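You operate a simulated robot arm through the tools that you are given. There is no shell and no other tool.

You are at the controls of a simulated robot arm. One attempt, no reset.

## Task
Put the card's weight on the silver plate, cover it, run the motor a few seconds and switch it off.
Fine: use the cord switch; three seconds are enough; the cover goes on before the motor runs.

The check looks at the end state, three seconds after you hand in, the way a careful person would. Anything else that was tipped, shoved, dropped, spilled or broken makes it a failure. A push-on lid holds only when it is set on centred and level and pressed home; a screw cap is set on level and turned clockwise until tight.

## Robot
A 7-joint arm with a two-finger parallel gripper, fixed in place. Base frame: the origin is on the floor under the middle of its stand, x ahead of it, y to its left, z up; the work surface is at about z = 750. Lengths are in mm, angles in rad, forces in N, time in s.
With the tool pointing down near the work surface it reaches from about 100 to 960 mm from the base axis. Its first joint turns from -2.897 to 2.897 rad. Payload 1.57 kg.
The TCP is the grasp point between the finger pads, 30 mm short of the fingertips. In the tool frame z runs along the fingers and y along their closing line. Largest opening 110 mm; finger width 24, thickness 12; the body of the gripper, 48 by 112 mm, starts 78 mm behind the TCP.
Orientation is that of the tool frame in the base frame, as [roll, pitch, yaw] about the fixed x, y, z axes, in that order (R = Rz(yaw) Ry(pitch) Rx(roll)). With the fingers straight down and closing along the base's y, the tool's x points along the base's -x, its y along +y and its z along -z.

## Interface
- The arm moves only by the tool play_rows. Its argument "targets" is a list of rows, each a list of 7 numbers: the turn, a rotation vector about the base's x, y, z in units of 8 degrees (1.0 is 8 degrees), then the shift along the base's x, y, z in units of 30 mm (1.0 is 30 mm), then the opening, from 0 (shut) to 1 (fully open). In form: [[wx, wy, wz, x, y, z, claw], ...]. A call has 1 to 20 rows; each row shifts and turns the commanded pose from where the row before left it. A call with a number of a shift or a turn outside -1 to 1 is refused whole. A row lasts 0.2 s, in which the tool goes at most 50 mm and 0.15 rad; a call with a longer step from one row to the next is refused whole, and so is a gripper value outside its range. Where a pose cannot be reached the arm comes as near as it can. A force on the tool above 40 N (or 10 N above the force at the start of the call, whichever is more), or a blocked arm, ends the call early, and 0.2 s more pass. The fingers move at their own pace (about 108 mm/s each) and stop on an object; they squeeze with about 42 N. The grip force told is the motor's: it shows also when the fingers shut on nothing. Time passes only in rows, and 0.2 s behind the last, so rows that do not move let the fingers close. It gives the time, the measured TCP pose, the force on the tool (base axes), the opening and the grip force at its end, in the units of the frame above (readings bear some noise), with the torque about the TCP (base axes, N m) and any sound that the robot's microphone picked up, and new pictures: "show" is both (left out), scene, wrist or none.
- Cameras (640 x 400 px; columns grow to the right, rows downward): "scene" is fixed at [218.4, 499.8, 1555.5]; the picture's right is [0.12, -0.99, 0.00], its down [-0.68, -0.08, -0.73] and it looks along [0.72, 0.08, -0.69] (base axes); focal length 217 px, centre (320, 200). "wrist" rides on the gripper at [70, 16, -141] in the tool frame; the picture's right is [-0.23, 0.97, 0.00], its down [-0.85, -0.20, -0.48] and it looks along [-0.47, -0.11, 0.88] (tool axes); focal length 222 px, centre (320, 200). There is no depth. A picture from a camera that has moved, and an enlarged one, comes with that camera's place and axes in the base frame and with its lens.
- move_column(by): slides the trunk up (or, below 0, down) by that many mm; the arm rides with it, the base frame stays. It gives what a move gives, with no picture.
- zoom(camera, box): a new picture of the part [left, top, right, bottom] of that camera's present view, enlarged. The clock stands still meanwhile.
- finish_job(): hands the job in; it is judged then, once.

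Places have to be worked out from the pictures, the camera data and where the tool is seen. Open the gripper and draw the arm clear of the work before you hand the job in, unless the task says otherwise.

The tools are called after ">>>" by a JSON object that holds its "api" and its "payload". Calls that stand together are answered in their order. play_rows: Moves the arm, as the interface text tells. Its arguments: {"type":"object","properties":{"targets":{"type":"array","items":{"type":"array","items":{"type":"number"}}},"show":{"type":"string","enum":["both","scene","wrist","none"]}},"required":["targets"]} The other tools are called the same way: move_column (by) moves the trunk up or down; zoom (camera, box) takes an enlarged picture of a part of a camera's view; finish_job () hands the job in.

At the start:

```text
time: 0.0
tcp_pos: [555.0, 416.9, 1374.9]
tcp_rot: [3.14, -0.001, -3.141]
wrist_force: [0.1, 0.6, -0.4]
torque: [-0.01, -0.04, 0.01]
grip_width: 110.1
grasp_force: 0.1
trunk travel left (down, up): [-550.0, 60.0]
```

scene: 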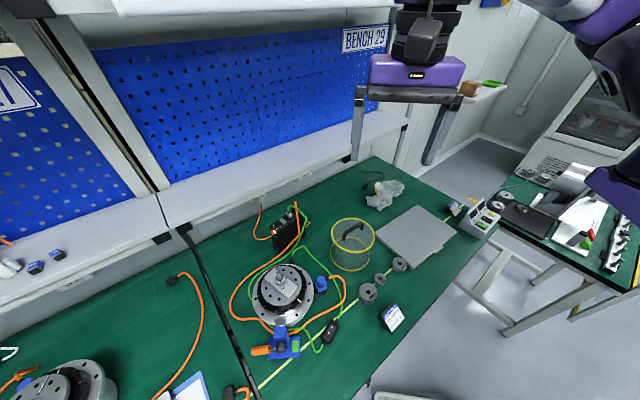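
wrist: 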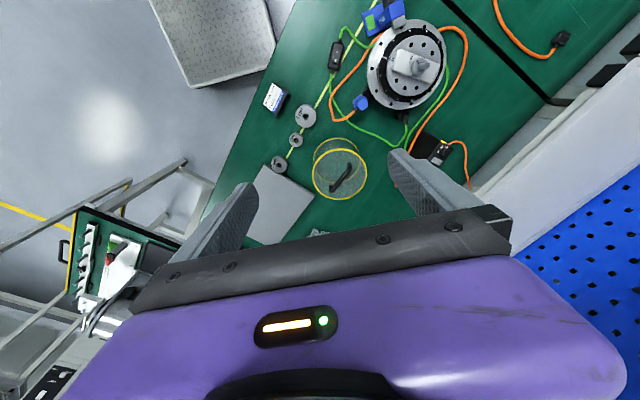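

I start by looking closely at the scene: the card, the weights, the motor with silver plate, the mesh cover and the cord switch.

>>> {"api": "zoom", "payload": {"camera": "scene", "box": [220, 240, 350, 370]}}

>>> {"api": "zoom", "payload": {"camera": "scene", "box": [320, 200, 480, 340]}}

>>> {"api": "zoom", "payload": {"camera": "scene", "box": [370, 290, 420, 340]}}

>>> {"api": "zoom", "payload": {"camera": "wrist", "box": [230, 0, 480, 200]}}

```text
3.08 times, centred on (285, 305) of scene
camera zoom: at [218.4, 499.8, 1555.5], right [0.12, -0.99, 0.0], down [-0.68, -0.08, -0.73], along [0.72, 0.08, -0.69], focal length 668 px, centre (428, -123)
```

zoom: 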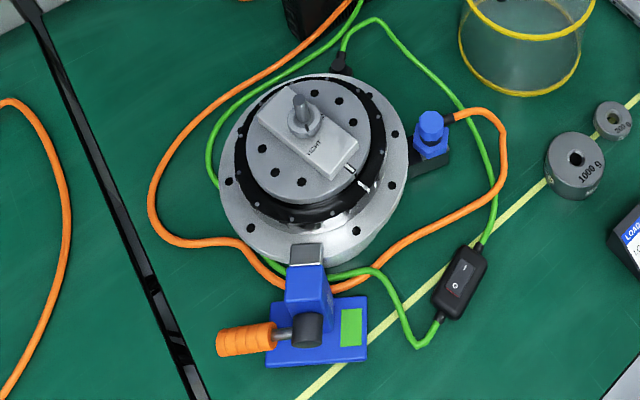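

```text
2.86 times, centred on (400, 270) of scene
camera zoom: at [218.4, 499.8, 1555.5], right [0.12, -0.99, 0.0], down [-0.68, -0.08, -0.73], along [0.72, 0.08, -0.69], focal length 620 px, centre (91, 0)
```

zoom: 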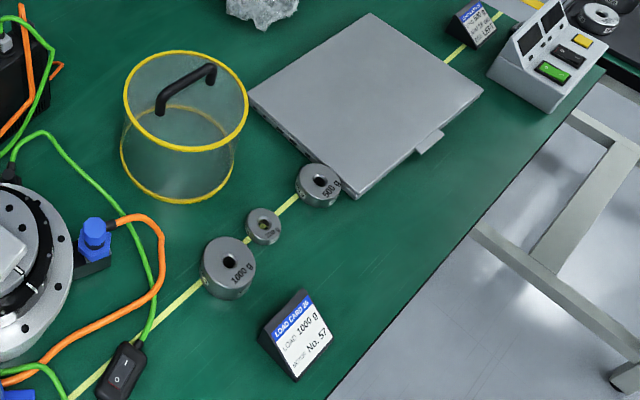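

```text
8.00 times, centred on (395, 315) of scene
camera zoom: at [218.4, 499.8, 1555.5], right [0.12, -0.99, 0.0], down [-0.68, -0.08, -0.73], along [0.72, 0.08, -0.69], focal length 1737 px, centre (-280, -720)
```

zoom: 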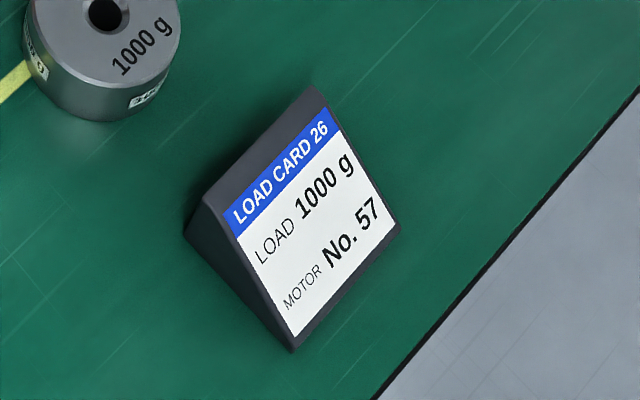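

```text
2.00 times, centred on (355, 100) of wrist
camera zoom: at [485.5, 432.6, 1516.2], right [0.23, 0.97, 0.0], down [0.85, -0.2, 0.48], along [0.47, -0.11, -0.88], focal length 444 px, centre (250, 400)
```

zoom: 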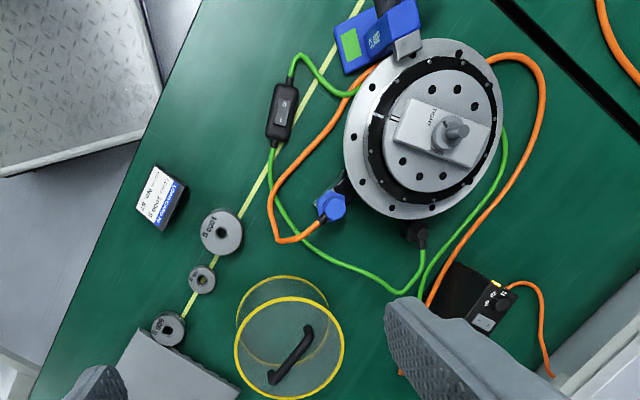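

The card reads LOAD 1000 g, MOTOR No. 57. I zoom further into the motor, the block on its top, the flat grey item and the other motor to tell which "silver plate" and switch are meant.

>>> {"api": "zoom", "payload": {"camera": "scene", "box": [250, 255, 320, 299]}}

>>> {"api": "zoom", "payload": {"camera": "scene", "box": [260, 310, 350, 366]}}

>>> {"api": "zoom", "payload": {"camera": "scene", "box": [0, 260, 240, 400]}}

>>> {"api": "zoom", "payload": {"camera": "scene", "box": [360, 160, 520, 270]}}

>>> {"api": "zoom", "payload": {"camera": "wrist", "box": [360, 10, 460, 110]}}

>>> {"api": "zoom", "payload": {"camera": "scene", "box": [250, 195, 330, 255]}}

```text
9.09 times, centred on (285, 277) of scene
camera zoom: at [218.4, 499.8, 1555.5], right [0.12, -0.99, 0.0], down [-0.68, -0.08, -0.73], along [0.72, 0.08, -0.69], focal length 1974 px, centre (638, -500)
```

zoom: 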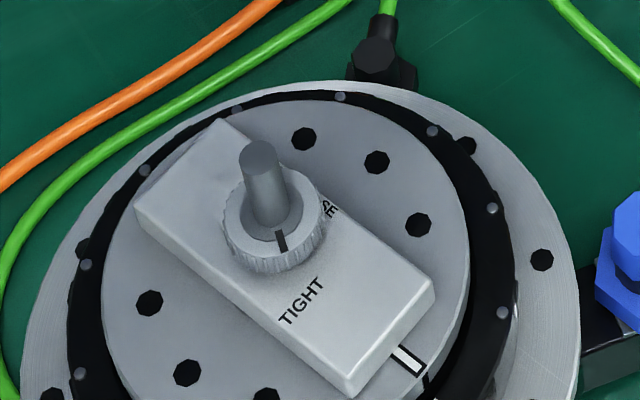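

```text
7.11 times, centred on (305, 338) of scene
camera zoom: at [218.4, 499.8, 1555.5], right [0.12, -0.99, 0.0], down [-0.68, -0.08, -0.73], along [0.72, 0.08, -0.69], focal length 1544 px, centre (427, -781)
```

zoom: 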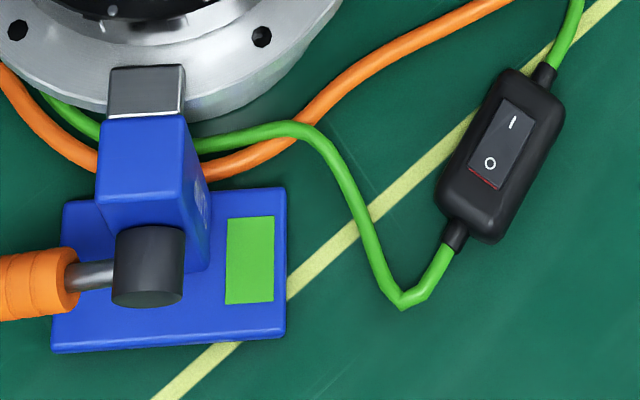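

```text
2.67 times, centred on (120, 330) of scene
camera zoom: at [218.4, 499.8, 1555.5], right [0.12, -0.99, 0.0], down [-0.68, -0.08, -0.73], along [0.72, 0.08, -0.69], focal length 579 px, centre (853, -147)
```

zoom: 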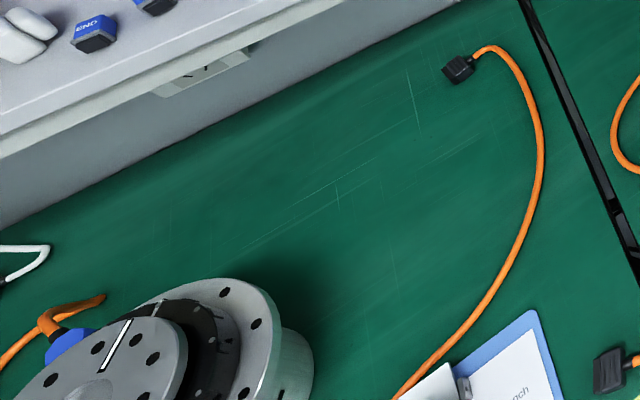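

```text
3.64 times, centred on (440, 215) of scene
camera zoom: at [218.4, 499.8, 1555.5], right [0.12, -0.99, 0.0], down [-0.68, -0.08, -0.73], along [0.72, 0.08, -0.69], focal length 789 px, centre (-116, 146)
```

zoom: 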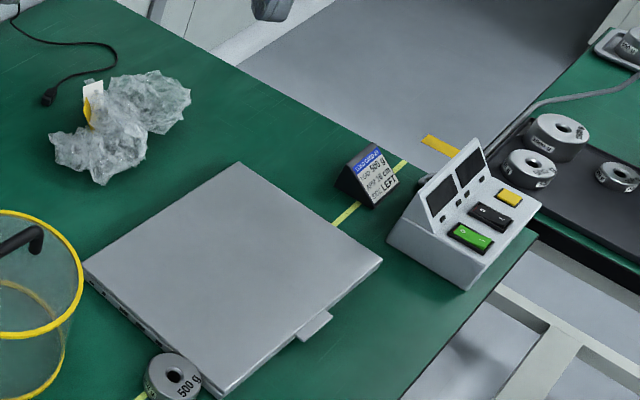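

```text
4.00 times, centred on (410, 60) of wrist
camera zoom: at [485.5, 432.6, 1516.2], right [0.23, 0.97, 0.0], down [0.85, -0.2, 0.48], along [0.47, -0.11, -0.88], focal length 888 px, centre (-40, 760)
```

zoom: 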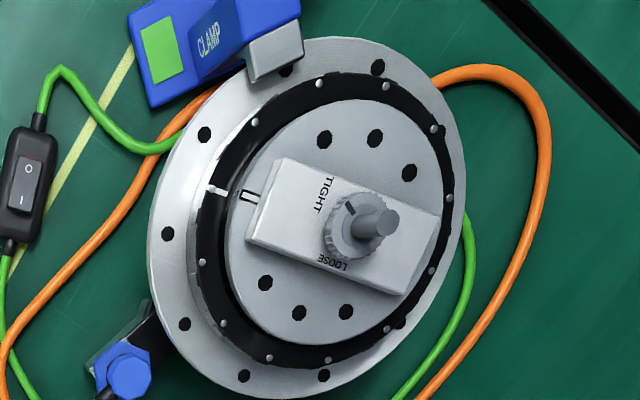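

```text
6.67 times, centred on (290, 225) of scene
camera zoom: at [218.4, 499.8, 1555.5], right [0.12, -0.99, 0.0], down [-0.68, -0.08, -0.73], along [0.72, 0.08, -0.69], focal length 1447 px, centre (520, 33)
```

zoom: 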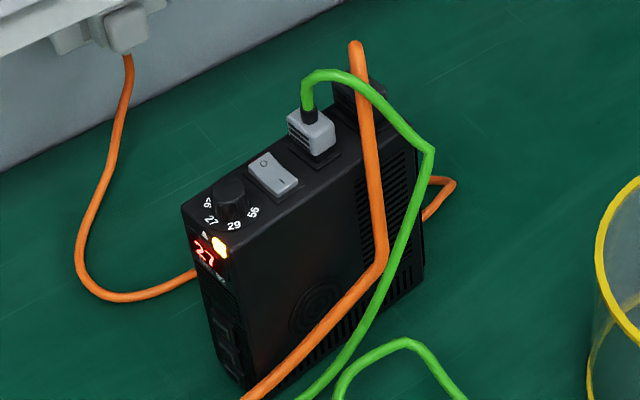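

The drive box shows a red display and a numbered dial, and the card names motor No. 57, so I need to read the dial, the motor's own label, and the state of clamp and tightening collar. I zoom tighter on those.

>>> {"api": "zoom", "payload": {"camera": "scene", "box": [270, 215, 290, 231]}}

>>> {"api": "zoom", "payload": {"camera": "wrist", "box": [410, 125, 480, 175]}}

>>> {"api": "zoom", "payload": {"camera": "scene", "box": [265, 262, 305, 290]}}

>>> {"api": "zoom", "payload": {"camera": "wrist", "box": [355, 0, 415, 40]}}

>>> {"api": "zoom", "payload": {"camera": "scene", "box": [300, 265, 350, 300]}}

>>> {"api": "zoom", "payload": {"camera": "scene", "box": [320, 210, 385, 275]}}

```text
16.00 times, centred on (280, 223) of scene
camera zoom: at [218.4, 499.8, 1555.5], right [0.12, -0.99, 0.0], down [-0.68, -0.08, -0.73], along [0.72, 0.08, -0.69], focal length 3474 px, centre (960, -168)
```

zoom: 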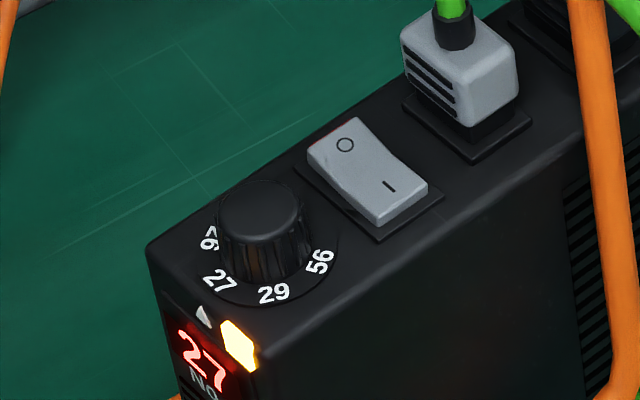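

```text
8.00 times, centred on (445, 150) of wrist
camera zoom: at [485.5, 432.6, 1516.2], right [0.23, 0.97, 0.0], down [0.85, -0.2, 0.48], along [0.47, -0.11, -0.88], focal length 1777 px, centre (-680, 600)
```

zoom: 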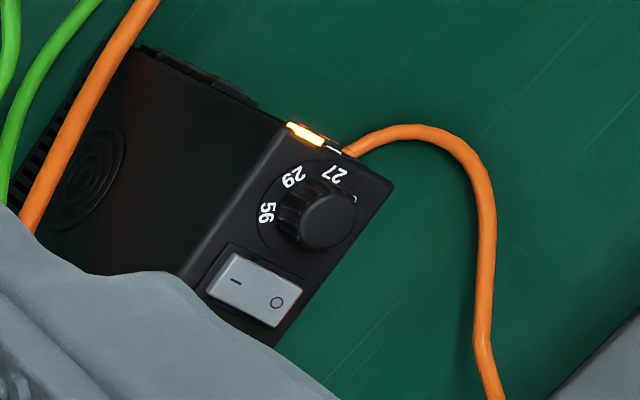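

```text
14.29 times, centred on (285, 276) of scene
camera zoom: at [218.4, 499.8, 1555.5], right [0.12, -0.99, 0.0], down [-0.68, -0.08, -0.73], along [0.72, 0.08, -0.69], focal length 3101 px, centre (820, -886)
```

zoom: 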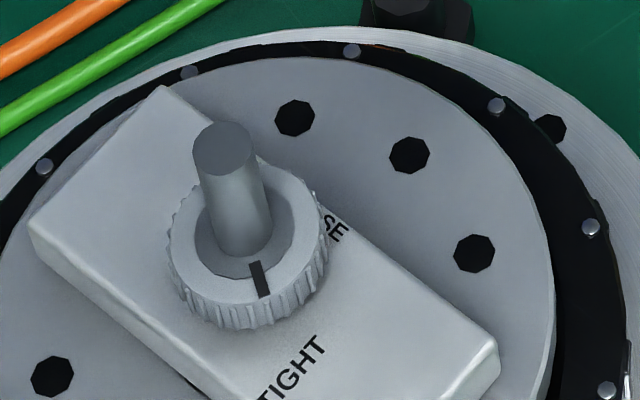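

```text
10.00 times, centred on (385, 20) of wrist
camera zoom: at [485.5, 432.6, 1516.2], right [0.23, 0.97, 0.0], down [0.85, -0.2, 0.48], along [0.47, -0.11, -0.88], focal length 2221 px, centre (-330, 2000)
```

zoom: 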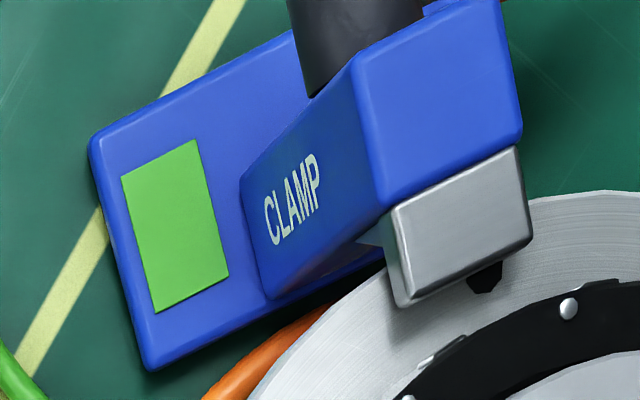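

```text
11.43 times, centred on (325, 282) of scene
camera zoom: at [218.4, 499.8, 1555.5], right [0.12, -0.99, 0.0], down [-0.68, -0.08, -0.73], along [0.72, 0.08, -0.69], focal length 2481 px, centre (263, -743)
```

zoom: 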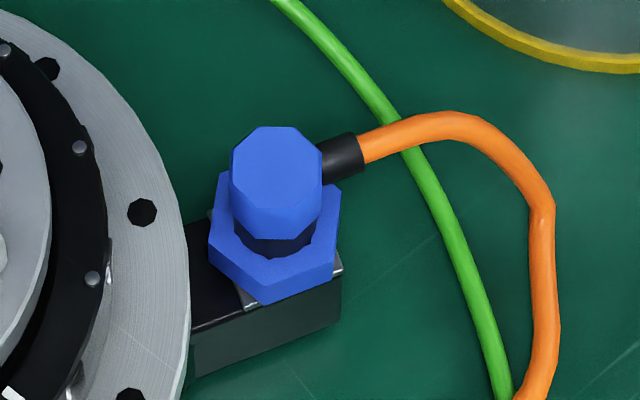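

```text
6.15 times, centred on (352, 242) of scene
camera zoom: at [218.4, 499.8, 1555.5], right [0.12, -0.99, 0.0], down [-0.68, -0.08, -0.73], along [0.72, 0.08, -0.69], focal length 1336 px, centre (120, -62)
```

zoom: 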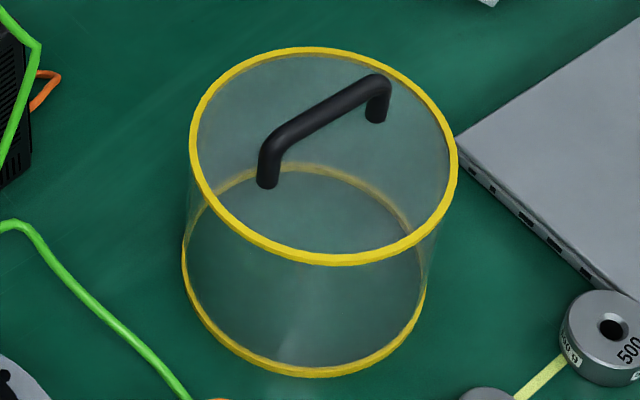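

The drive's dial reads 27 (labels 27, 29, 56 and a half-hidden one), while the card names motor 57; the 1000 g weight is at about (575, 366), the cover at about (741, 430), the motor at about (515, 663) with plate top near z 869. I move the wrist camera over the motor for a closer look.

>>> {"api": "play_rows", "payload": {"targets": [[0, 0, 0, -0.375, 0.744, -0.9, 1], [0, 0, 0, -0.375, 0.744, -0.9, 1], [0, 0, 0, -0.375, 0.744, -0.9, 1], [0, 0, 0, -0.375, 0.744, -0.9, 1], [0, 0, 0, -0.375, 0.744, -0.9, 1], [0, 0, 0, -0.375, 0.744, -0.9, 1], [0, 0, 0, -0.375, 0.744, -0.9, 1], [0, 0, 0, -0.375, 0.744, -0.9, 1], [0, 0, 0, -0.375, 0.744, -0.9, 1], [0, 0, 0, -0.375, 0.744, -0.9, 1], [0, 0, 0, -0.375, 0.744, -0.9, 1], [0, 0, 0, -0.375, 0.744, -0.9, 1], [0, 0, 0, 0, 0, 0, 1]]}}

```text
time: 2.1
tcp_pos: [552.6, 591.0, 1125.7]
tcp_rot: [3.133, 0.002, 2.969]
wrist_force: [-1.4, -0.1, 0.9]
torque: [-0.01, -0.02, -0.04]
grip_width: 109.8
grasp_force: 0.1
trunk travel left (down, up): [-550.0, 60.0]
stopped in row 10: the arm was blocked; the commanded pose is now the measured one
camera wrist: at [486.7, 619.1, 1267.1], right [0.39, 0.92, 0.01], down [0.81, -0.35, 0.48], along [0.44, -0.18, -0.88], focal length 222 px, centre (320, 200)
```

scene: 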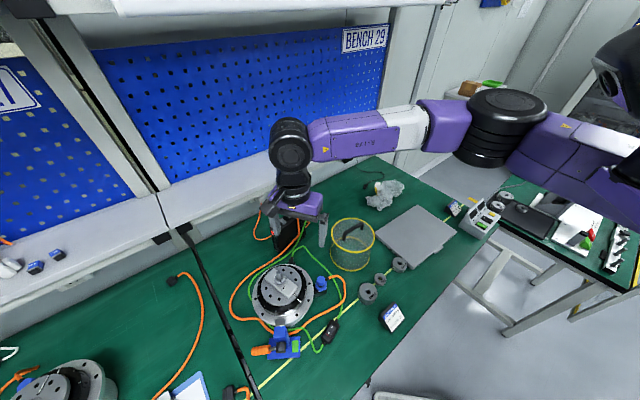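
wrist: 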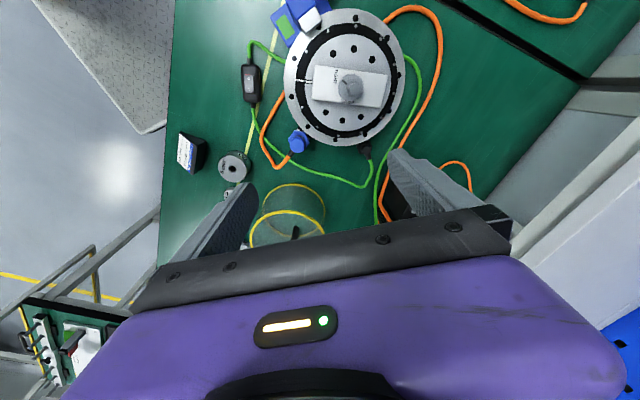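

The call stopped because the arm was blocked near (553, 591, 1126), with the yaw dragged to 2.97, which looks like a reach or joint limit rather than contact. I test a small move to -x while letting the yaw follow.

>>> {"api": "play_rows", "payload": {"targets": [[0, 0, -0.5, -0.5, 0, 0, 1], [0, 0, -0.5, -0.5, 0, 0, 1], [0, 0, -0.5, -0.5, 0, 0, 1], [0, 0, 0, 0, 0, 0, 1]], "show": "scene"}}

```text
time: 3.1
tcp_pos: [520.3, 585.0, 1119.6]
tcp_rot: [-3.139, -0.001, 2.73]
wrist_force: [-0.8, 0.3, -0.4]
torque: [0.0, 0.01, 0.03]
grip_width: 110.1
grasp_force: 0.1
trunk travel left (down, up): [-550.0, 60.0]
```

scene: 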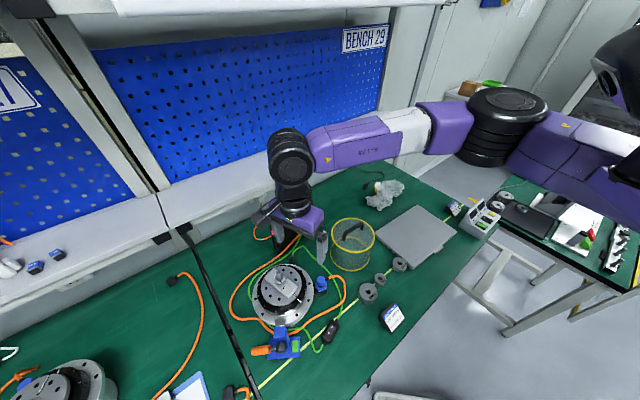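

Letting the yaw go negative freed the arm. I rotate the tool further about z (about -0.9 rad) while moving toward the motor, to get away from the joint limit.

>>> {"api": "play_rows", "payload": {"targets": [[0, 0, -0.8, -0.3, 0.2, 0, 1], [0, 0, -0.8, -0.3, 0.2, 0, 1], [0, 0, -0.8, -0.3, 0.2, 0, 1], [0, 0, -0.8, -0.3, 0.2, 0, 1], [0, 0, -0.8, -0.3, 0.2, 0, 1], [0, 0, -0.8, -0.3, 0.2, 0, 1], [0, 0, -0.8, -0.3, 0.2, 0, 1], [0, 0, -0.8, -0.3, 0.2, 0, 1], [0, 0, 0, 0, 0, 0, 1]]}}

```text
time: 4.3
tcp_pos: [554.8, 588.3, 1119.2]
tcp_rot: [-3.139, 0.003, 2.081]
wrist_force: [-0.8, 0.0, -0.5]
torque: [0.03, 0.0, -0.02]
grip_width: 110.0
grasp_force: 0.0
trunk travel left (down, up): [-550.0, 60.0]
stopped in row 5: the arm was blocked; the commanded pose is now the measured one
camera wrist: at [535.6, 657.6, 1261.3], right [0.96, 0.28, 0.0], down [0.24, -0.84, 0.48], along [0.13, -0.46, -0.88], focal length 222 px, centre (320, 200)
```

scene: 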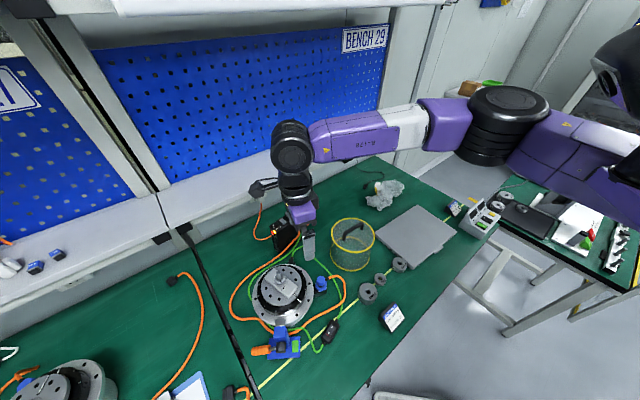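
wrist: 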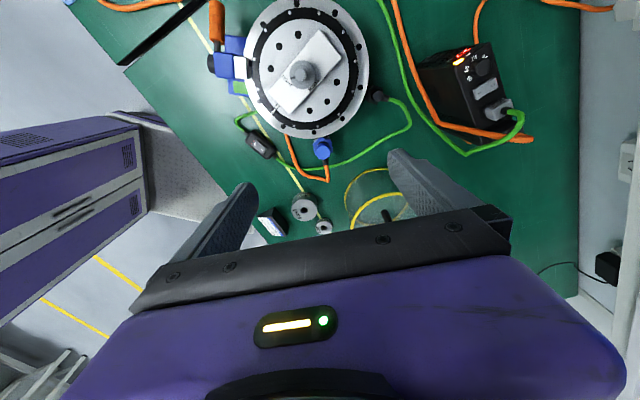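

The tool keeps getting pulled clockwise about the base, as if a joint or a link is against something. I zoom on the arm itself in the scene view to see what holds it.

>>> {"api": "zoom", "payload": {"camera": "scene", "box": [240, 0, 640, 250]}}

>>> {"api": "zoom", "payload": {"camera": "wrist", "box": [200, 0, 560, 225]}}

```text
1.60 times, centred on (440, 125) of scene
camera zoom: at [218.4, 499.8, 1555.5], right [0.12, -0.99, 0.0], down [-0.68, -0.08, -0.73], along [0.72, 0.08, -0.69], focal length 347 px, centre (128, 320)
```

zoom: 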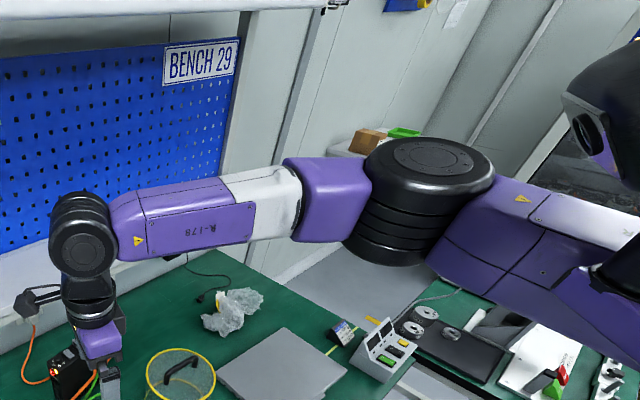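

```text
1.78 times, centred on (380, 112) of wrist
camera zoom: at [535.6, 657.6, 1261.3], right [0.96, 0.28, 0.0], down [0.24, -0.84, 0.48], along [0.13, -0.46, -0.88], focal length 395 px, centre (213, 356)
```

zoom: 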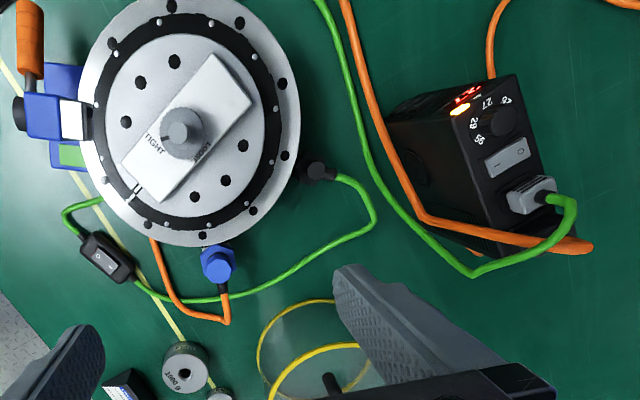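

The elbow is bent sideways. I test a pure rotation about the base axis (shift and yaw together, +0.1 rad), which only needs the first joint, to see whether that one is what is blocked.

>>> {"api": "play_rows", "payload": {"targets": [[0, 0, 0.358, -0.98, 0.92, 0, 1], [0, 0, 0.358, -1.0, 0.87, 0, 1], [0, 0, 0, 0, 0, 0, 1]], "show": "scene"}}

```text
time: 4.9
tcp_pos: [620.1, 594.1, 1124.0]
tcp_rot: [3.141, -0.001, 1.982]
wrist_force: [0.2, 0.2, 0.8]
torque: [0.03, 0.02, 0.03]
grip_width: 110.1
grasp_force: 0.1
trunk travel left (down, up): [-550.0, 60.0]
stopped in row 3: the arm was blocked; the commanded pose is now the measured one
```

scene: 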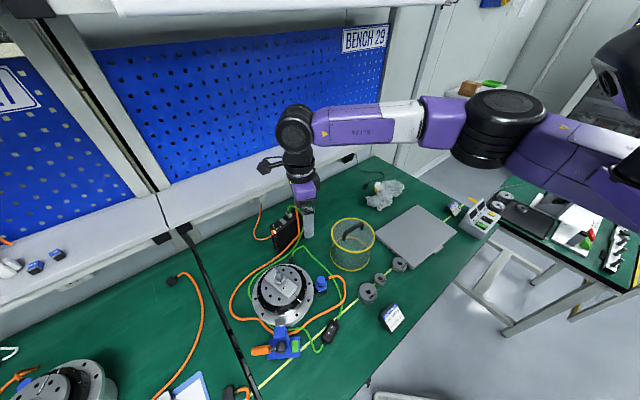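

Even a pure base rotation drifts the wrong way; the upper arm lies flat and the trunk is near its top, so the shoulder is likely too high for this bench. I go back to the start area up high, then lower the trunk.

>>> {"api": "play_rows", "payload": {"targets": [[0, 0, 0.69, -0.18, -0.49, 0.7, 1], [0, 0, 0.69, -0.18, -0.49, 0.7, 1], [0, 0, 0.69, -0.18, -0.49, 0.7, 1], [0, 0, 0.69, -0.18, -0.49, 0.7, 1], [0, 0, 0.69, -0.18, -0.49, 0.7, 1], [0, 0, 0.69, -0.18, -0.49, 0.7, 1], [0, 0, 0.69, -0.18, -0.49, 0.7, 1], [0, 0, 0.69, -0.18, -0.49, 0.7, 1], [0, 0, 0.69, -0.18, -0.49, 0.7, 1], [0, 0, 0.69, -0.18, -0.49, 0.7, 1], [0, 0, 0.69, -0.18, -0.49, 0.7, 1], [0, 0, 0.69, -0.18, -0.49, 0.7, 1], [0, 0, 0, 0, 0, 0, 1]], "show": "scene"}}

```text
time: 7.7
tcp_pos: [554.8, 416.5, 1375.4]
tcp_rot: [3.14, -0.001, 3.141]
wrist_force: [0.6, 0.1, 0.3]
torque: [0.0, 0.0, 0.0]
grip_width: 110.0
grasp_force: 0.0
trunk travel left (down, up): [-550.0, 60.0]
```

scene: 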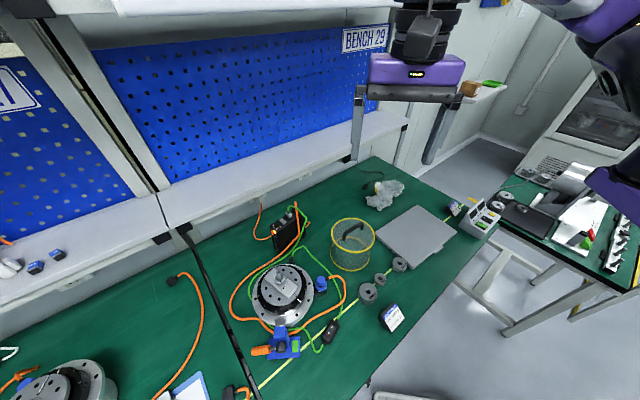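

Back at the start pose and free; the posture is tall with the elbow high. I lower the trunk by 300 mm, leaving the fingertips at about z 1045, well above everything under the tool.

>>> {"api": "move_column", "payload": {"by": -300}}

```text
time: 10.7
tcp_pos: [554.5, 416.7, 1075.8]
tcp_rot: [3.142, -0.003, 3.139]
wrist_force: [1.1, 0.6, -0.4]
torque: [0.0, 0.0, -0.01]
grip_width: 110.0
grasp_force: 0.0
trunk travel left (down, up): [-250.0, 360.0]
```

The trunk is down 300 mm. Now I retry the move toward the motor view pose at constant height.

>>> {"api": "play_rows", "payload": {"targets": [[0, 0, 0, -0.375, 0.744, 0, 1], [0, 0, 0, -0.375, 0.744, 0, 1], [0, 0, 0, -0.375, 0.744, 0, 1], [0, 0, 0, -0.375, 0.744, 0, 1], [0, 0, 0, -0.375, 0.744, 0, 1], [0, 0, 0, -0.375, 0.744, 0, 1], [0, 0, 0, -0.375, 0.744, 0, 1], [0, 0, 0, -0.375, 0.744, 0, 1], [0, 0, 0, -0.375, 0.744, 0, 1], [0, 0, 0, -0.375, 0.744, 0, 1], [0, 0, 0, -0.375, 0.744, 0, 1], [0, 0, 0, -0.375, 0.744, 0, 1], [0, 0, 0, 0, 0, 0, 1]]}}

```text
time: 12.7
tcp_pos: [579.6, 568.9, 1076.6]
tcp_rot: [3.139, -0.002, 2.931]
wrist_force: [-0.6, 0.2, 0.0]
torque: [0.03, -0.01, -0.03]
grip_width: 110.0
grasp_force: 0.1
trunk travel left (down, up): [-250.0, 360.0]
stopped in row 9: the arm was blocked; the commanded pose is now the measured one
camera wrist: at [515.2, 598.4, 1217.8], right [0.43, 0.9, 0.0], down [0.8, -0.38, 0.48], along [0.43, -0.2, -0.88], focal length 222 px, centre (320, 200)
```

scene: 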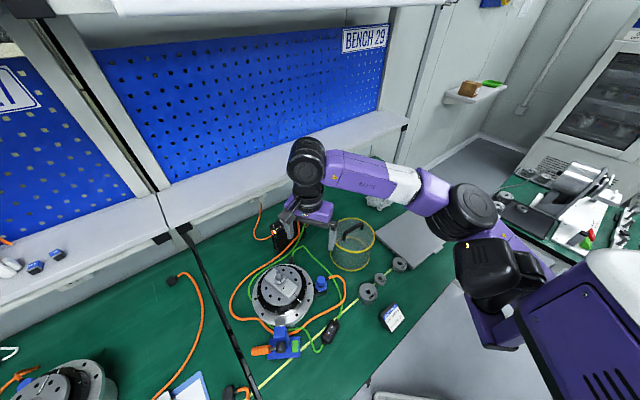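
wrist: 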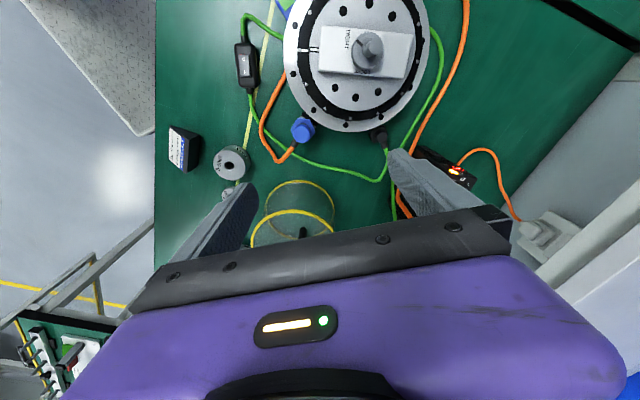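

Still blocked at about the same azimuth. The arm's lower links are now visible, so I zoom on them to understand its posture.

>>> {"api": "zoom", "payload": {"camera": "scene", "box": [260, 110, 640, 400]}}

```text
1.38 times, centred on (450, 255) of scene
camera zoom: at [218.4, 499.8, 1555.5], right [0.12, -0.99, 0.0], down [-0.68, -0.08, -0.73], along [0.72, 0.08, -0.69], focal length 299 px, centre (141, 124)
```

zoom: 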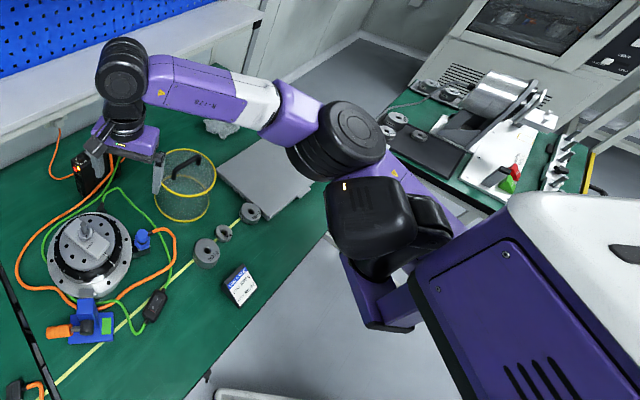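

>>> {"api": "zoom", "payload": {"camera": "scene", "box": [430, 170, 640, 370]}}

```text
2.00 times, centred on (535, 270) of scene
camera zoom: at [218.4, 499.8, 1555.5], right [0.12, -0.99, 0.0], down [-0.68, -0.08, -0.73], along [0.72, 0.08, -0.69], focal length 434 px, centre (-110, 60)
```

zoom: 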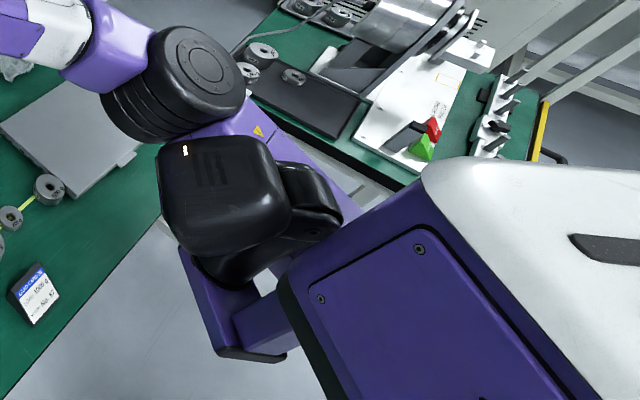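

The arm's base layout is still unclear, so I probe: back to (555, 417), then a pure move to smaller x at the same height to see how far it can go.

>>> {"api": "play_rows", "payload": {"targets": [[0, 0, 0.3, -0.17, -1, 0, 1], [0, 0, 0.3, -0.17, -1, 0, 1], [0, 0, 0.3, -0.17, -1, 0, 1], [0, 0, 0.3, -0.17, -1, 0, 1], [0, 0, 0.3, -0.17, -1, 0, 1], [0, 0, 0, 0, 0, 0, 1], [0, 0, 0, -0.8, 0, 0, 1], [0, 0, 0, -0.8, 0, 0, 1], [0, 0, 0, -0.8, 0, 0, 1], [0, 0, 0, -0.8, 0, 0, 1], [0, 0, 0, -0.8, 0, 0, 1], [0, 0, 0, -0.8, 0, 0, 1], [0, 0, 0, 0, 0, 0, 1]]}}

```text
time: 15.5
tcp_pos: [399.7, 422.8, 1074.6]
tcp_rot: [3.141, -0.002, -3.129]
wrist_force: [-0.9, 0.5, -0.9]
torque: [-0.06, -0.01, 0.01]
grip_width: 109.9
grasp_force: 0.1
trunk travel left (down, up): [-250.0, 360.0]
camera wrist: at [331.0, 437.4, 1216.4], right [0.21, 0.98, 0.0], down [0.86, -0.19, 0.48], along [0.47, -0.1, -0.88], focal length 222 px, centre (320, 200)
```

scene: 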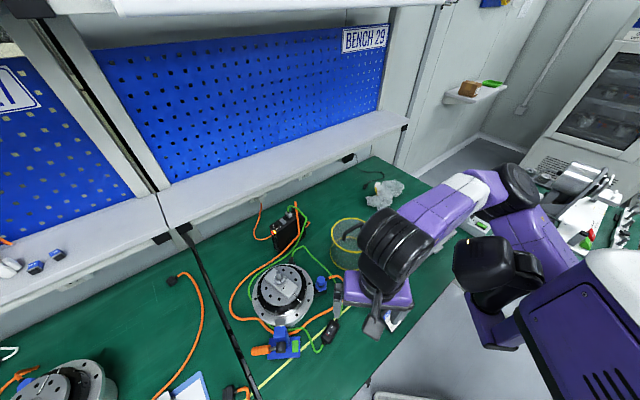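
wrist: 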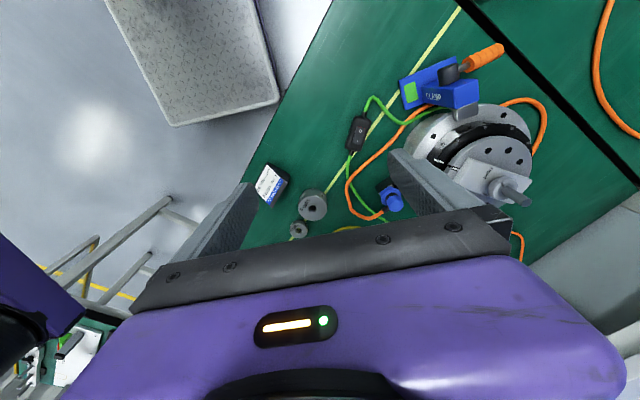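

The arm moves freely here; the black head and trunk box stay fixed, and in the blocked poses the upper arm lay right against that head. So I need the upper arm to pass above the head: raise the tool relative to the shoulder, then lower the trunk further.

>>> {"api": "play_rows", "payload": {"targets": [[0, 0, 0, 0.8, 0, 0.6, 1], [0, 0, 0, 0.8, 0, 0.6, 1], [0, 0, 0, 0.8, 0, 0.6, 1], [0, 0, 0, 0.8, 0, 0.6, 1], [0, 0, 0, 0.8, 0, 0.6, 1], [0, 0, 0, 0, 0, 0.9, 1], [0, 0, 0, 0, 0, 0.9, 1], [0, 0, 0, 0, 0, 0.9, 1], [0, 0, 0, 0, 0, 0.9, 1], [0, 0, 0, 0, 0, 0.9, 1], [0, 0, 0, 0, 0, 0, 1]], "show": "scene"}}

```text
time: 17.9
tcp_pos: [527.1, 424.6, 1205.9]
tcp_rot: [-3.133, -0.04, -3.13]
wrist_force: [-0.6, -0.9, 0.3]
torque: [-0.02, -0.03, -0.02]
grip_width: 110.0
grasp_force: 0.1
out of reach, approached as far as the arm can: row 8, 9, 10
trunk travel left (down, up): [-250.0, 360.0]
```

scene: 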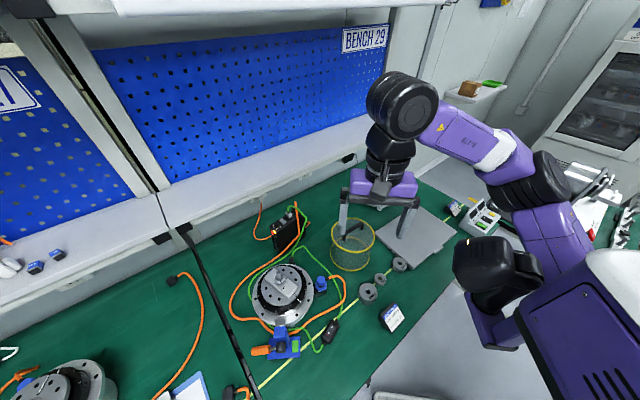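

The tool is now at the top of its reach with the elbow out to the right of the black head. I drop back to about z 1075, turn the tool about z and tilt it so the wrist camera looks back at the robot's own body, to see which link meets what.

>>> {"api": "play_rows", "payload": {"targets": [[0, 0, 0, 0.14, 0, -0.94, 1], [0, 0, 0, 0.14, 0, -0.94, 1], [0, 0, 0, 0.14, 0, -0.94, 1], [0, 0, 0, 0.14, 0, -0.94, 1], [0, 0, 0, 0.14, 0, -0.94, 1], [0, 0, 0, 0.14, 0, -0.94, 1], [0, 0, 0, 0.14, 0, -0.94, 1], [0, 0, 0, 0.14, 0, -0.94, 1], [0, 0, 0, 0, 0, 0, 1], [0, 0, 0, 0, 0, 0, 1]], "show": "scene"}}

```text
time: 20.1
tcp_pos: [554.0, 423.6, 992.9]
tcp_rot: [3.139, -0.002, -3.128]
wrist_force: [0.7, 0.5, 1.1]
torque: [0.05, 0.04, 0.0]
grip_width: 110.0
grasp_force: 0.1
trunk travel left (down, up): [-250.0, 360.0]
```

scene: 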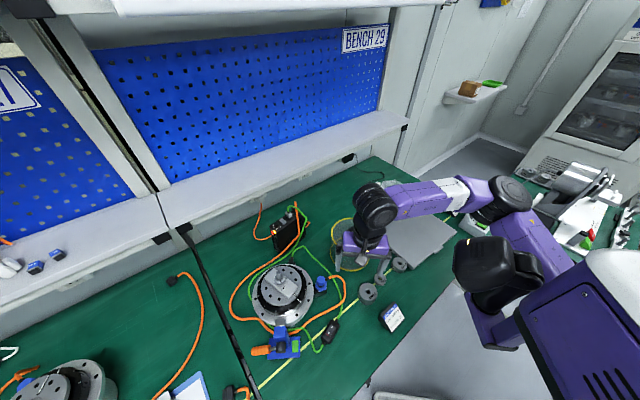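

>>> {"api": "play_rows", "payload": {"targets": [[0, 0, -0.97, 0, 0, 0.2, 1], [0, 0, -0.97, 0, 0, 0.2, 1], [0, 0, -0.97, 0, 0, 0.2, 1], [0, 0, -0.97, 0, 0, 0.2, 1], [0, 0, -0.97, 0, 0, 0.2, 1], [0, 0, -0.97, 0, 0, 0.2, 1], [0, 0, -0.97, 0, 0, 0.2, 1], [0, 0, -0.97, 0, 0, 0.2, 1], [0, 0, -0.97, 0, 0, 0.2, 1], [0, 0, -0.97, 0, 0, 0.2, 1], [0, 0, -0.97, 0, 0, 0.2, 1], [0, 0, -0.97, 0, 0, 0.2, 1], [0, 0, -0.97, 0, 0, 0.2, 1], [0, 0, -0.97, 0, 0, 0.2, 1], [0, 0, 0, 0, 0, 0, 1]]}}

```text
time: 23.3
tcp_pos: [554.2, 422.2, 1065.1]
tcp_rot: [-3.109, 0.015, 1.256]
wrist_force: [-0.2, 0.1, 0.4]
torque: [0.01, 0.03, 0.03]
grip_width: 110.2
grasp_force: 0.1
trunk travel left (down, up): [-250.0, 360.0]
camera wrist: at [596.2, 484.3, 1204.7], right [0.86, -0.52, -0.03], down [-0.44, -0.75, 0.5], along [-0.28, -0.41, -0.87], focal length 222 px, centre (320, 200)
```

scene: 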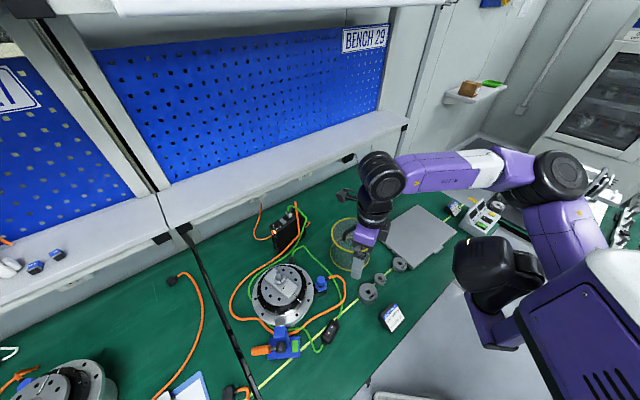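
wrist: 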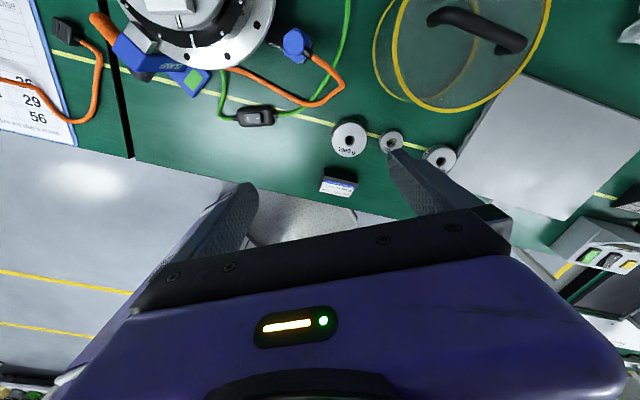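

The clipboard on the left bench is now partly readable; I zoom on it, since it lists numbers like the drive dial's.

>>> {"api": "zoom", "payload": {"camera": "wrist", "box": [0, 0, 120, 150]}}

>>> {"api": "zoom", "payload": {"camera": "scene", "box": [140, 355, 260, 400]}}

>>> {"api": "zoom", "payload": {"camera": "wrist", "box": [110, 0, 360, 130]}}

```text
2.67 times, centred on (60, 75) of wrist
camera zoom: at [596.2, 484.3, 1204.7], right [0.86, -0.52, -0.03], down [-0.44, -0.75, 0.5], along [-0.28, -0.41, -0.87], focal length 592 px, centre (1013, 533)
```

zoom: 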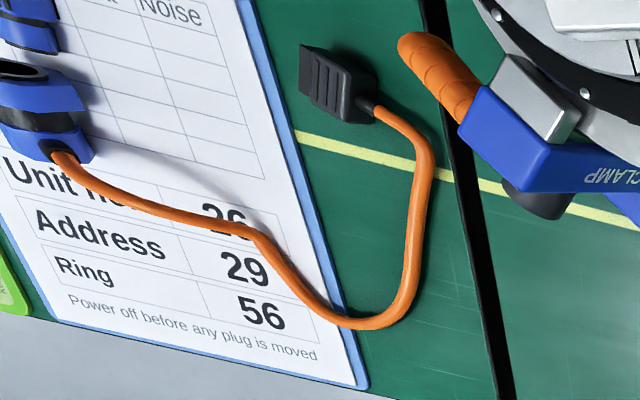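

```text
5.33 times, centred on (200, 378) of scene
camera zoom: at [218.4, 499.8, 1555.5], right [0.12, -0.99, 0.0], down [-0.68, -0.08, -0.73], along [0.72, 0.08, -0.69], focal length 1158 px, centre (960, -747)
```

zoom: 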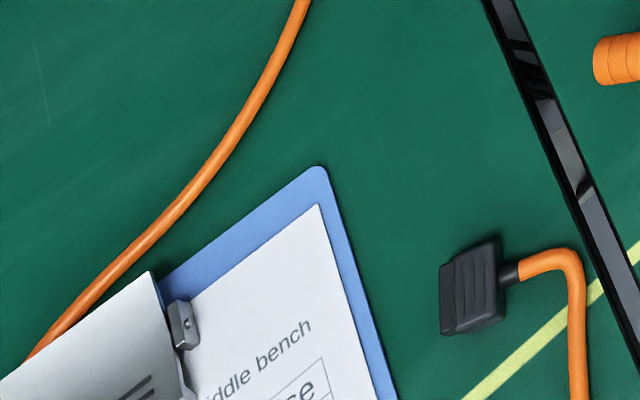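

```text
2.56 times, centred on (235, 65) of wrist
camera zoom: at [596.2, 484.3, 1204.7], right [0.86, -0.52, -0.03], down [-0.44, -0.75, 0.5], along [-0.28, -0.41, -0.87], focal length 569 px, centre (538, 546)
```

zoom: 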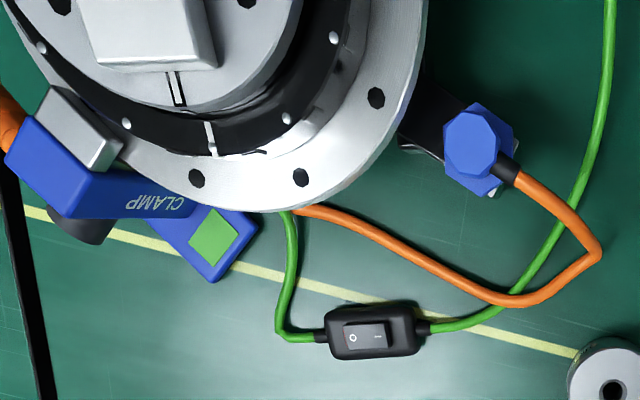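

The clipboard belongs to the middle bench (address 29, ring 56), so it's not for this motor. I now tilt the tool toward the base step by step so the wrist camera sees the robot's own links.

>>> {"api": "play_rows", "payload": {"targets": [[-0.59, 0.73, 0, 0, 0, 0, 1], [-0.59, 0.73, 0, 0, 0, 0, 1], [-0.59, 0.73, 0, 0, 0, 0, 1], [-0.59, 0.73, 0, 0, 0, 0, 1], [-0.59, 0.73, 0, 0, 0, 0, 1], [-0.59, 0.73, 0, 0, 0, 0, 1], [0, 0, 0, 0, 0, 0, 1]]}}

```text
time: 24.9
tcp_pos: [553.8, 423.1, 1062.7]
tcp_rot: [-2.692, 0.587, 1.397]
wrist_force: [-0.1, 0.3, 0.1]
torque: [0.0, 0.01, 0.01]
grip_width: 110.4
grasp_force: 0.0
out of reach, approached as far as the arm can: row 6
trunk travel left (down, up): [-250.0, 360.0]
camera wrist: at [650.7, 532.2, 1124.4], right [0.79, -0.57, -0.23], down [-0.04, -0.42, 0.9], along [-0.61, -0.7, -0.36], focal length 222 px, centre (320, 200)
```

scene: 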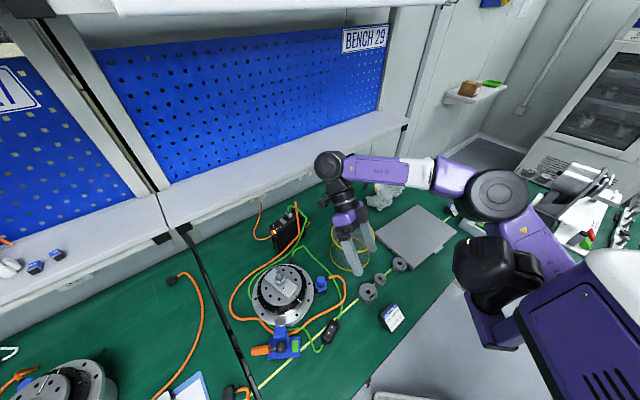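
wrist: 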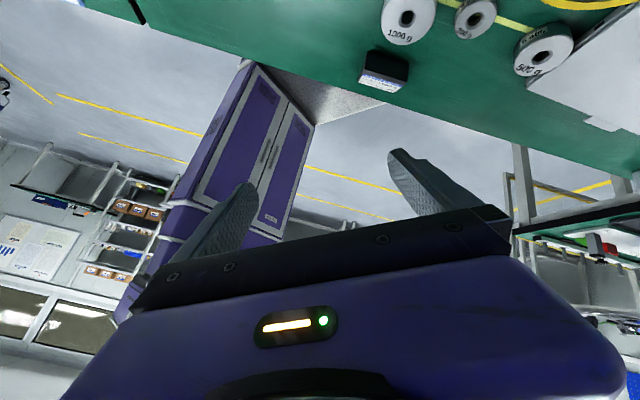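

The camera sits on the far side of the gripper, so the body hides the robot. I undo this and turn the tool back, then tilt it with the camera on the upper side instead.

>>> {"api": "play_rows", "payload": {"targets": [[0.59, -0.73, 0, 0, 0, 0, 1], [0.59, -0.73, 0, 0, 0, 0, 1], [0.59, -0.73, 0, 0, 0, 0, 1], [0.59, -0.73, 0, 0, 0, 0, 1], [0.59, -0.73, 0, 0, 0, 0, 1], [0, 0, 0.97, 0, 0, 0, 1], [0, 0, 0.97, 0, 0, 0, 1], [0, 0, 0.97, 0, 0, 0, 1], [0, 0, 0.97, 0, 0, 0, 1], [0, 0, 0.97, 0, 0, 0, 1], [0, 0, 0.97, 0, 0, 0, 1], [0, 0, 0.97, 0, 0, 0, 1], [0, 0, 0.97, 0, 0, 0, 1], [0, 0, 0.97, 0, 0, 0, 1], [0, 0, 0.97, 0, 0, 0, 1], [0, 0, 0.97, 0, 0, 0, 1], [0, 0, 0.97, 0, 0, 0, 1], [0, 0, 0.97, 0, 0, 0, 1], [0, 0, 0, 0, 0, 0, 1]], "show": "none"}}

>>> {"api": "play_rows", "payload": {"targets": [[0, 0.95, 0, 0, 0, 0, 1], [0, 0.95, 0, 0, 0, 0, 1], [0, 0.95, 0, 0, 0, 0, 1], [0, 0.95, 0, 0, 0, 0, 1], [0, 0.95, 0, 0, 0, 0, 1], [0, 0.95, 0, 0, 0, 0, 1], [0, 0, 0, 0, 0, 0, 1]]}}

```text
time: 28.9
tcp_pos: [553.2, 423.9, 1065.1]
tcp_rot: [-3.11, 0.054, 3.023]
wrist_force: [0.0, -0.4, -0.3]
torque: [-0.04, -0.03, 0.02]
grip_width: 110.0
grasp_force: 0.1
trunk travel left (down, up): [-250.0, 360.0]
```

```text
time: 30.5
tcp_pos: [553.7, 421.8, 1064.3]
tcp_rot: [-2.993, -0.736, 2.976]
wrist_force: [0.1, 0.2, -0.5]
torque: [0.01, -0.02, -0.01]
grip_width: 110.0
grasp_force: 0.1
trunk travel left (down, up): [-250.0, 360.0]
camera wrist: at [600.1, 452.4, 1213.6], right [0.23, 0.94, -0.26], down [0.94, -0.28, -0.2], along [-0.26, -0.2, -0.94], focal length 222 px, centre (320, 200)
```

scene: 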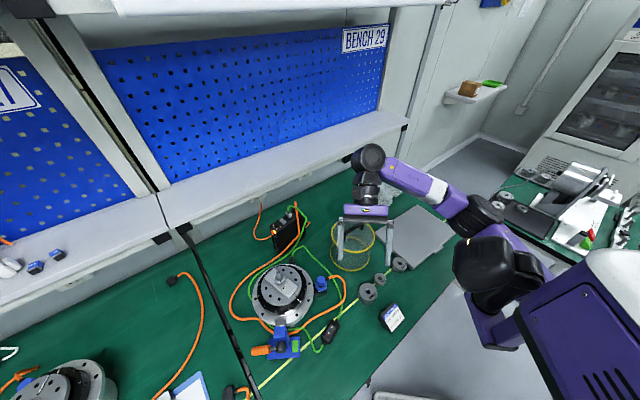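
wrist: 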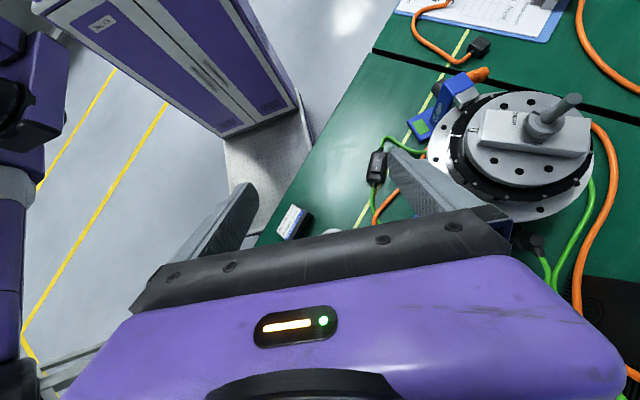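

The head and trunk appear at the left edge. I tilt a bit more toward them.

>>> {"api": "play_rows", "payload": {"targets": [[-0.75, 0.55, 0, 0, 0, 0.2, 1], [-0.75, 0.55, 0, 0, 0, 0.2, 1], [-0.75, 0.55, 0, 0, 0, 0.2, 1], [-0.75, 0.55, 0, 0, 0, 0.2, 1], [-0.75, 0.55, 0, 0, 0, 0.2, 1], [0, 0, 0, 0, 0, 0, 1]]}}

```text
time: 31.9
tcp_pos: [566.0, 407.2, 1072.0]
tcp_rot: [-2.386, -0.876, 2.519]
wrist_force: [0.3, -0.4, -0.5]
torque: [0.0, 0.0, 0.03]
grip_width: 110.1
grasp_force: 0.0
out of reach, approached as far as the arm can: row 4, 5
trunk travel left (down, up): [-250.0, 360.0]
camera wrist: at [649.6, 481.0, 1185.0], right [0.11, 0.79, -0.6], down [0.85, -0.39, -0.35], along [-0.51, -0.48, -0.72], focal length 222 px, centre (320, 200)
```

scene: 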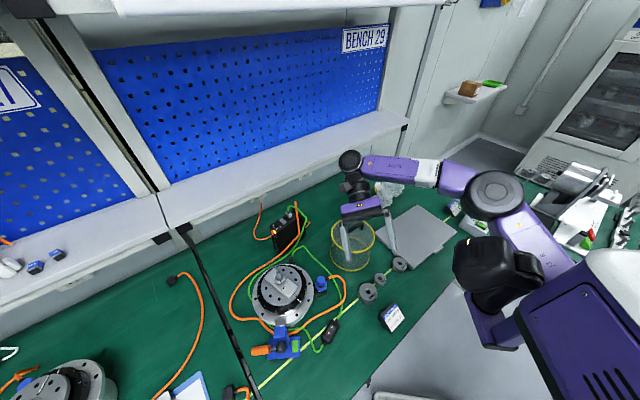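
wrist: 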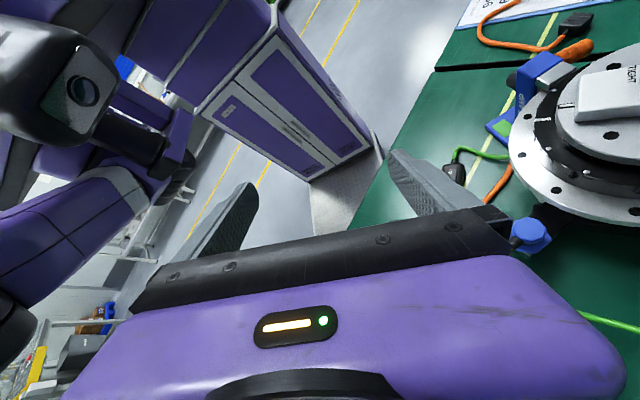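

>>> {"api": "zoom", "payload": {"camera": "wrist", "box": [0, 0, 320, 200]}}

>>> {"api": "zoom", "payload": {"camera": "wrist", "box": [0, 180, 200, 380]}}

```text
2.00 times, centred on (160, 100) of wrist
camera zoom: at [649.6, 481.0, 1185.0], right [0.11, 0.79, -0.6], down [0.85, -0.39, -0.35], along [-0.51, -0.48, -0.72], focal length 444 px, centre (640, 400)
```

zoom: 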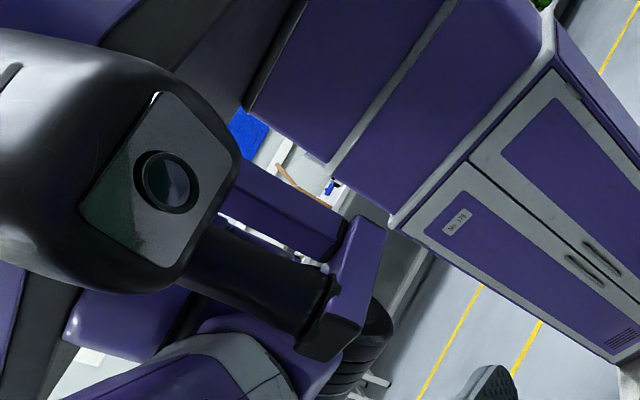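

```text
2.00 times, centred on (100, 280) of wrist
camera zoom: at [649.6, 481.0, 1185.0], right [0.11, 0.79, -0.6], down [0.85, -0.39, -0.35], along [-0.51, -0.48, -0.72], focal length 444 px, centre (760, 40)
```

zoom: 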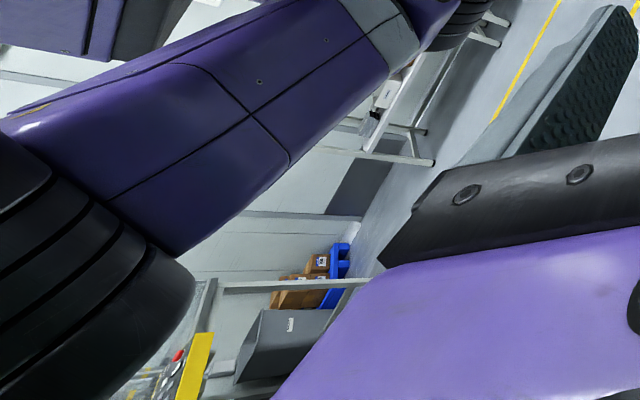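

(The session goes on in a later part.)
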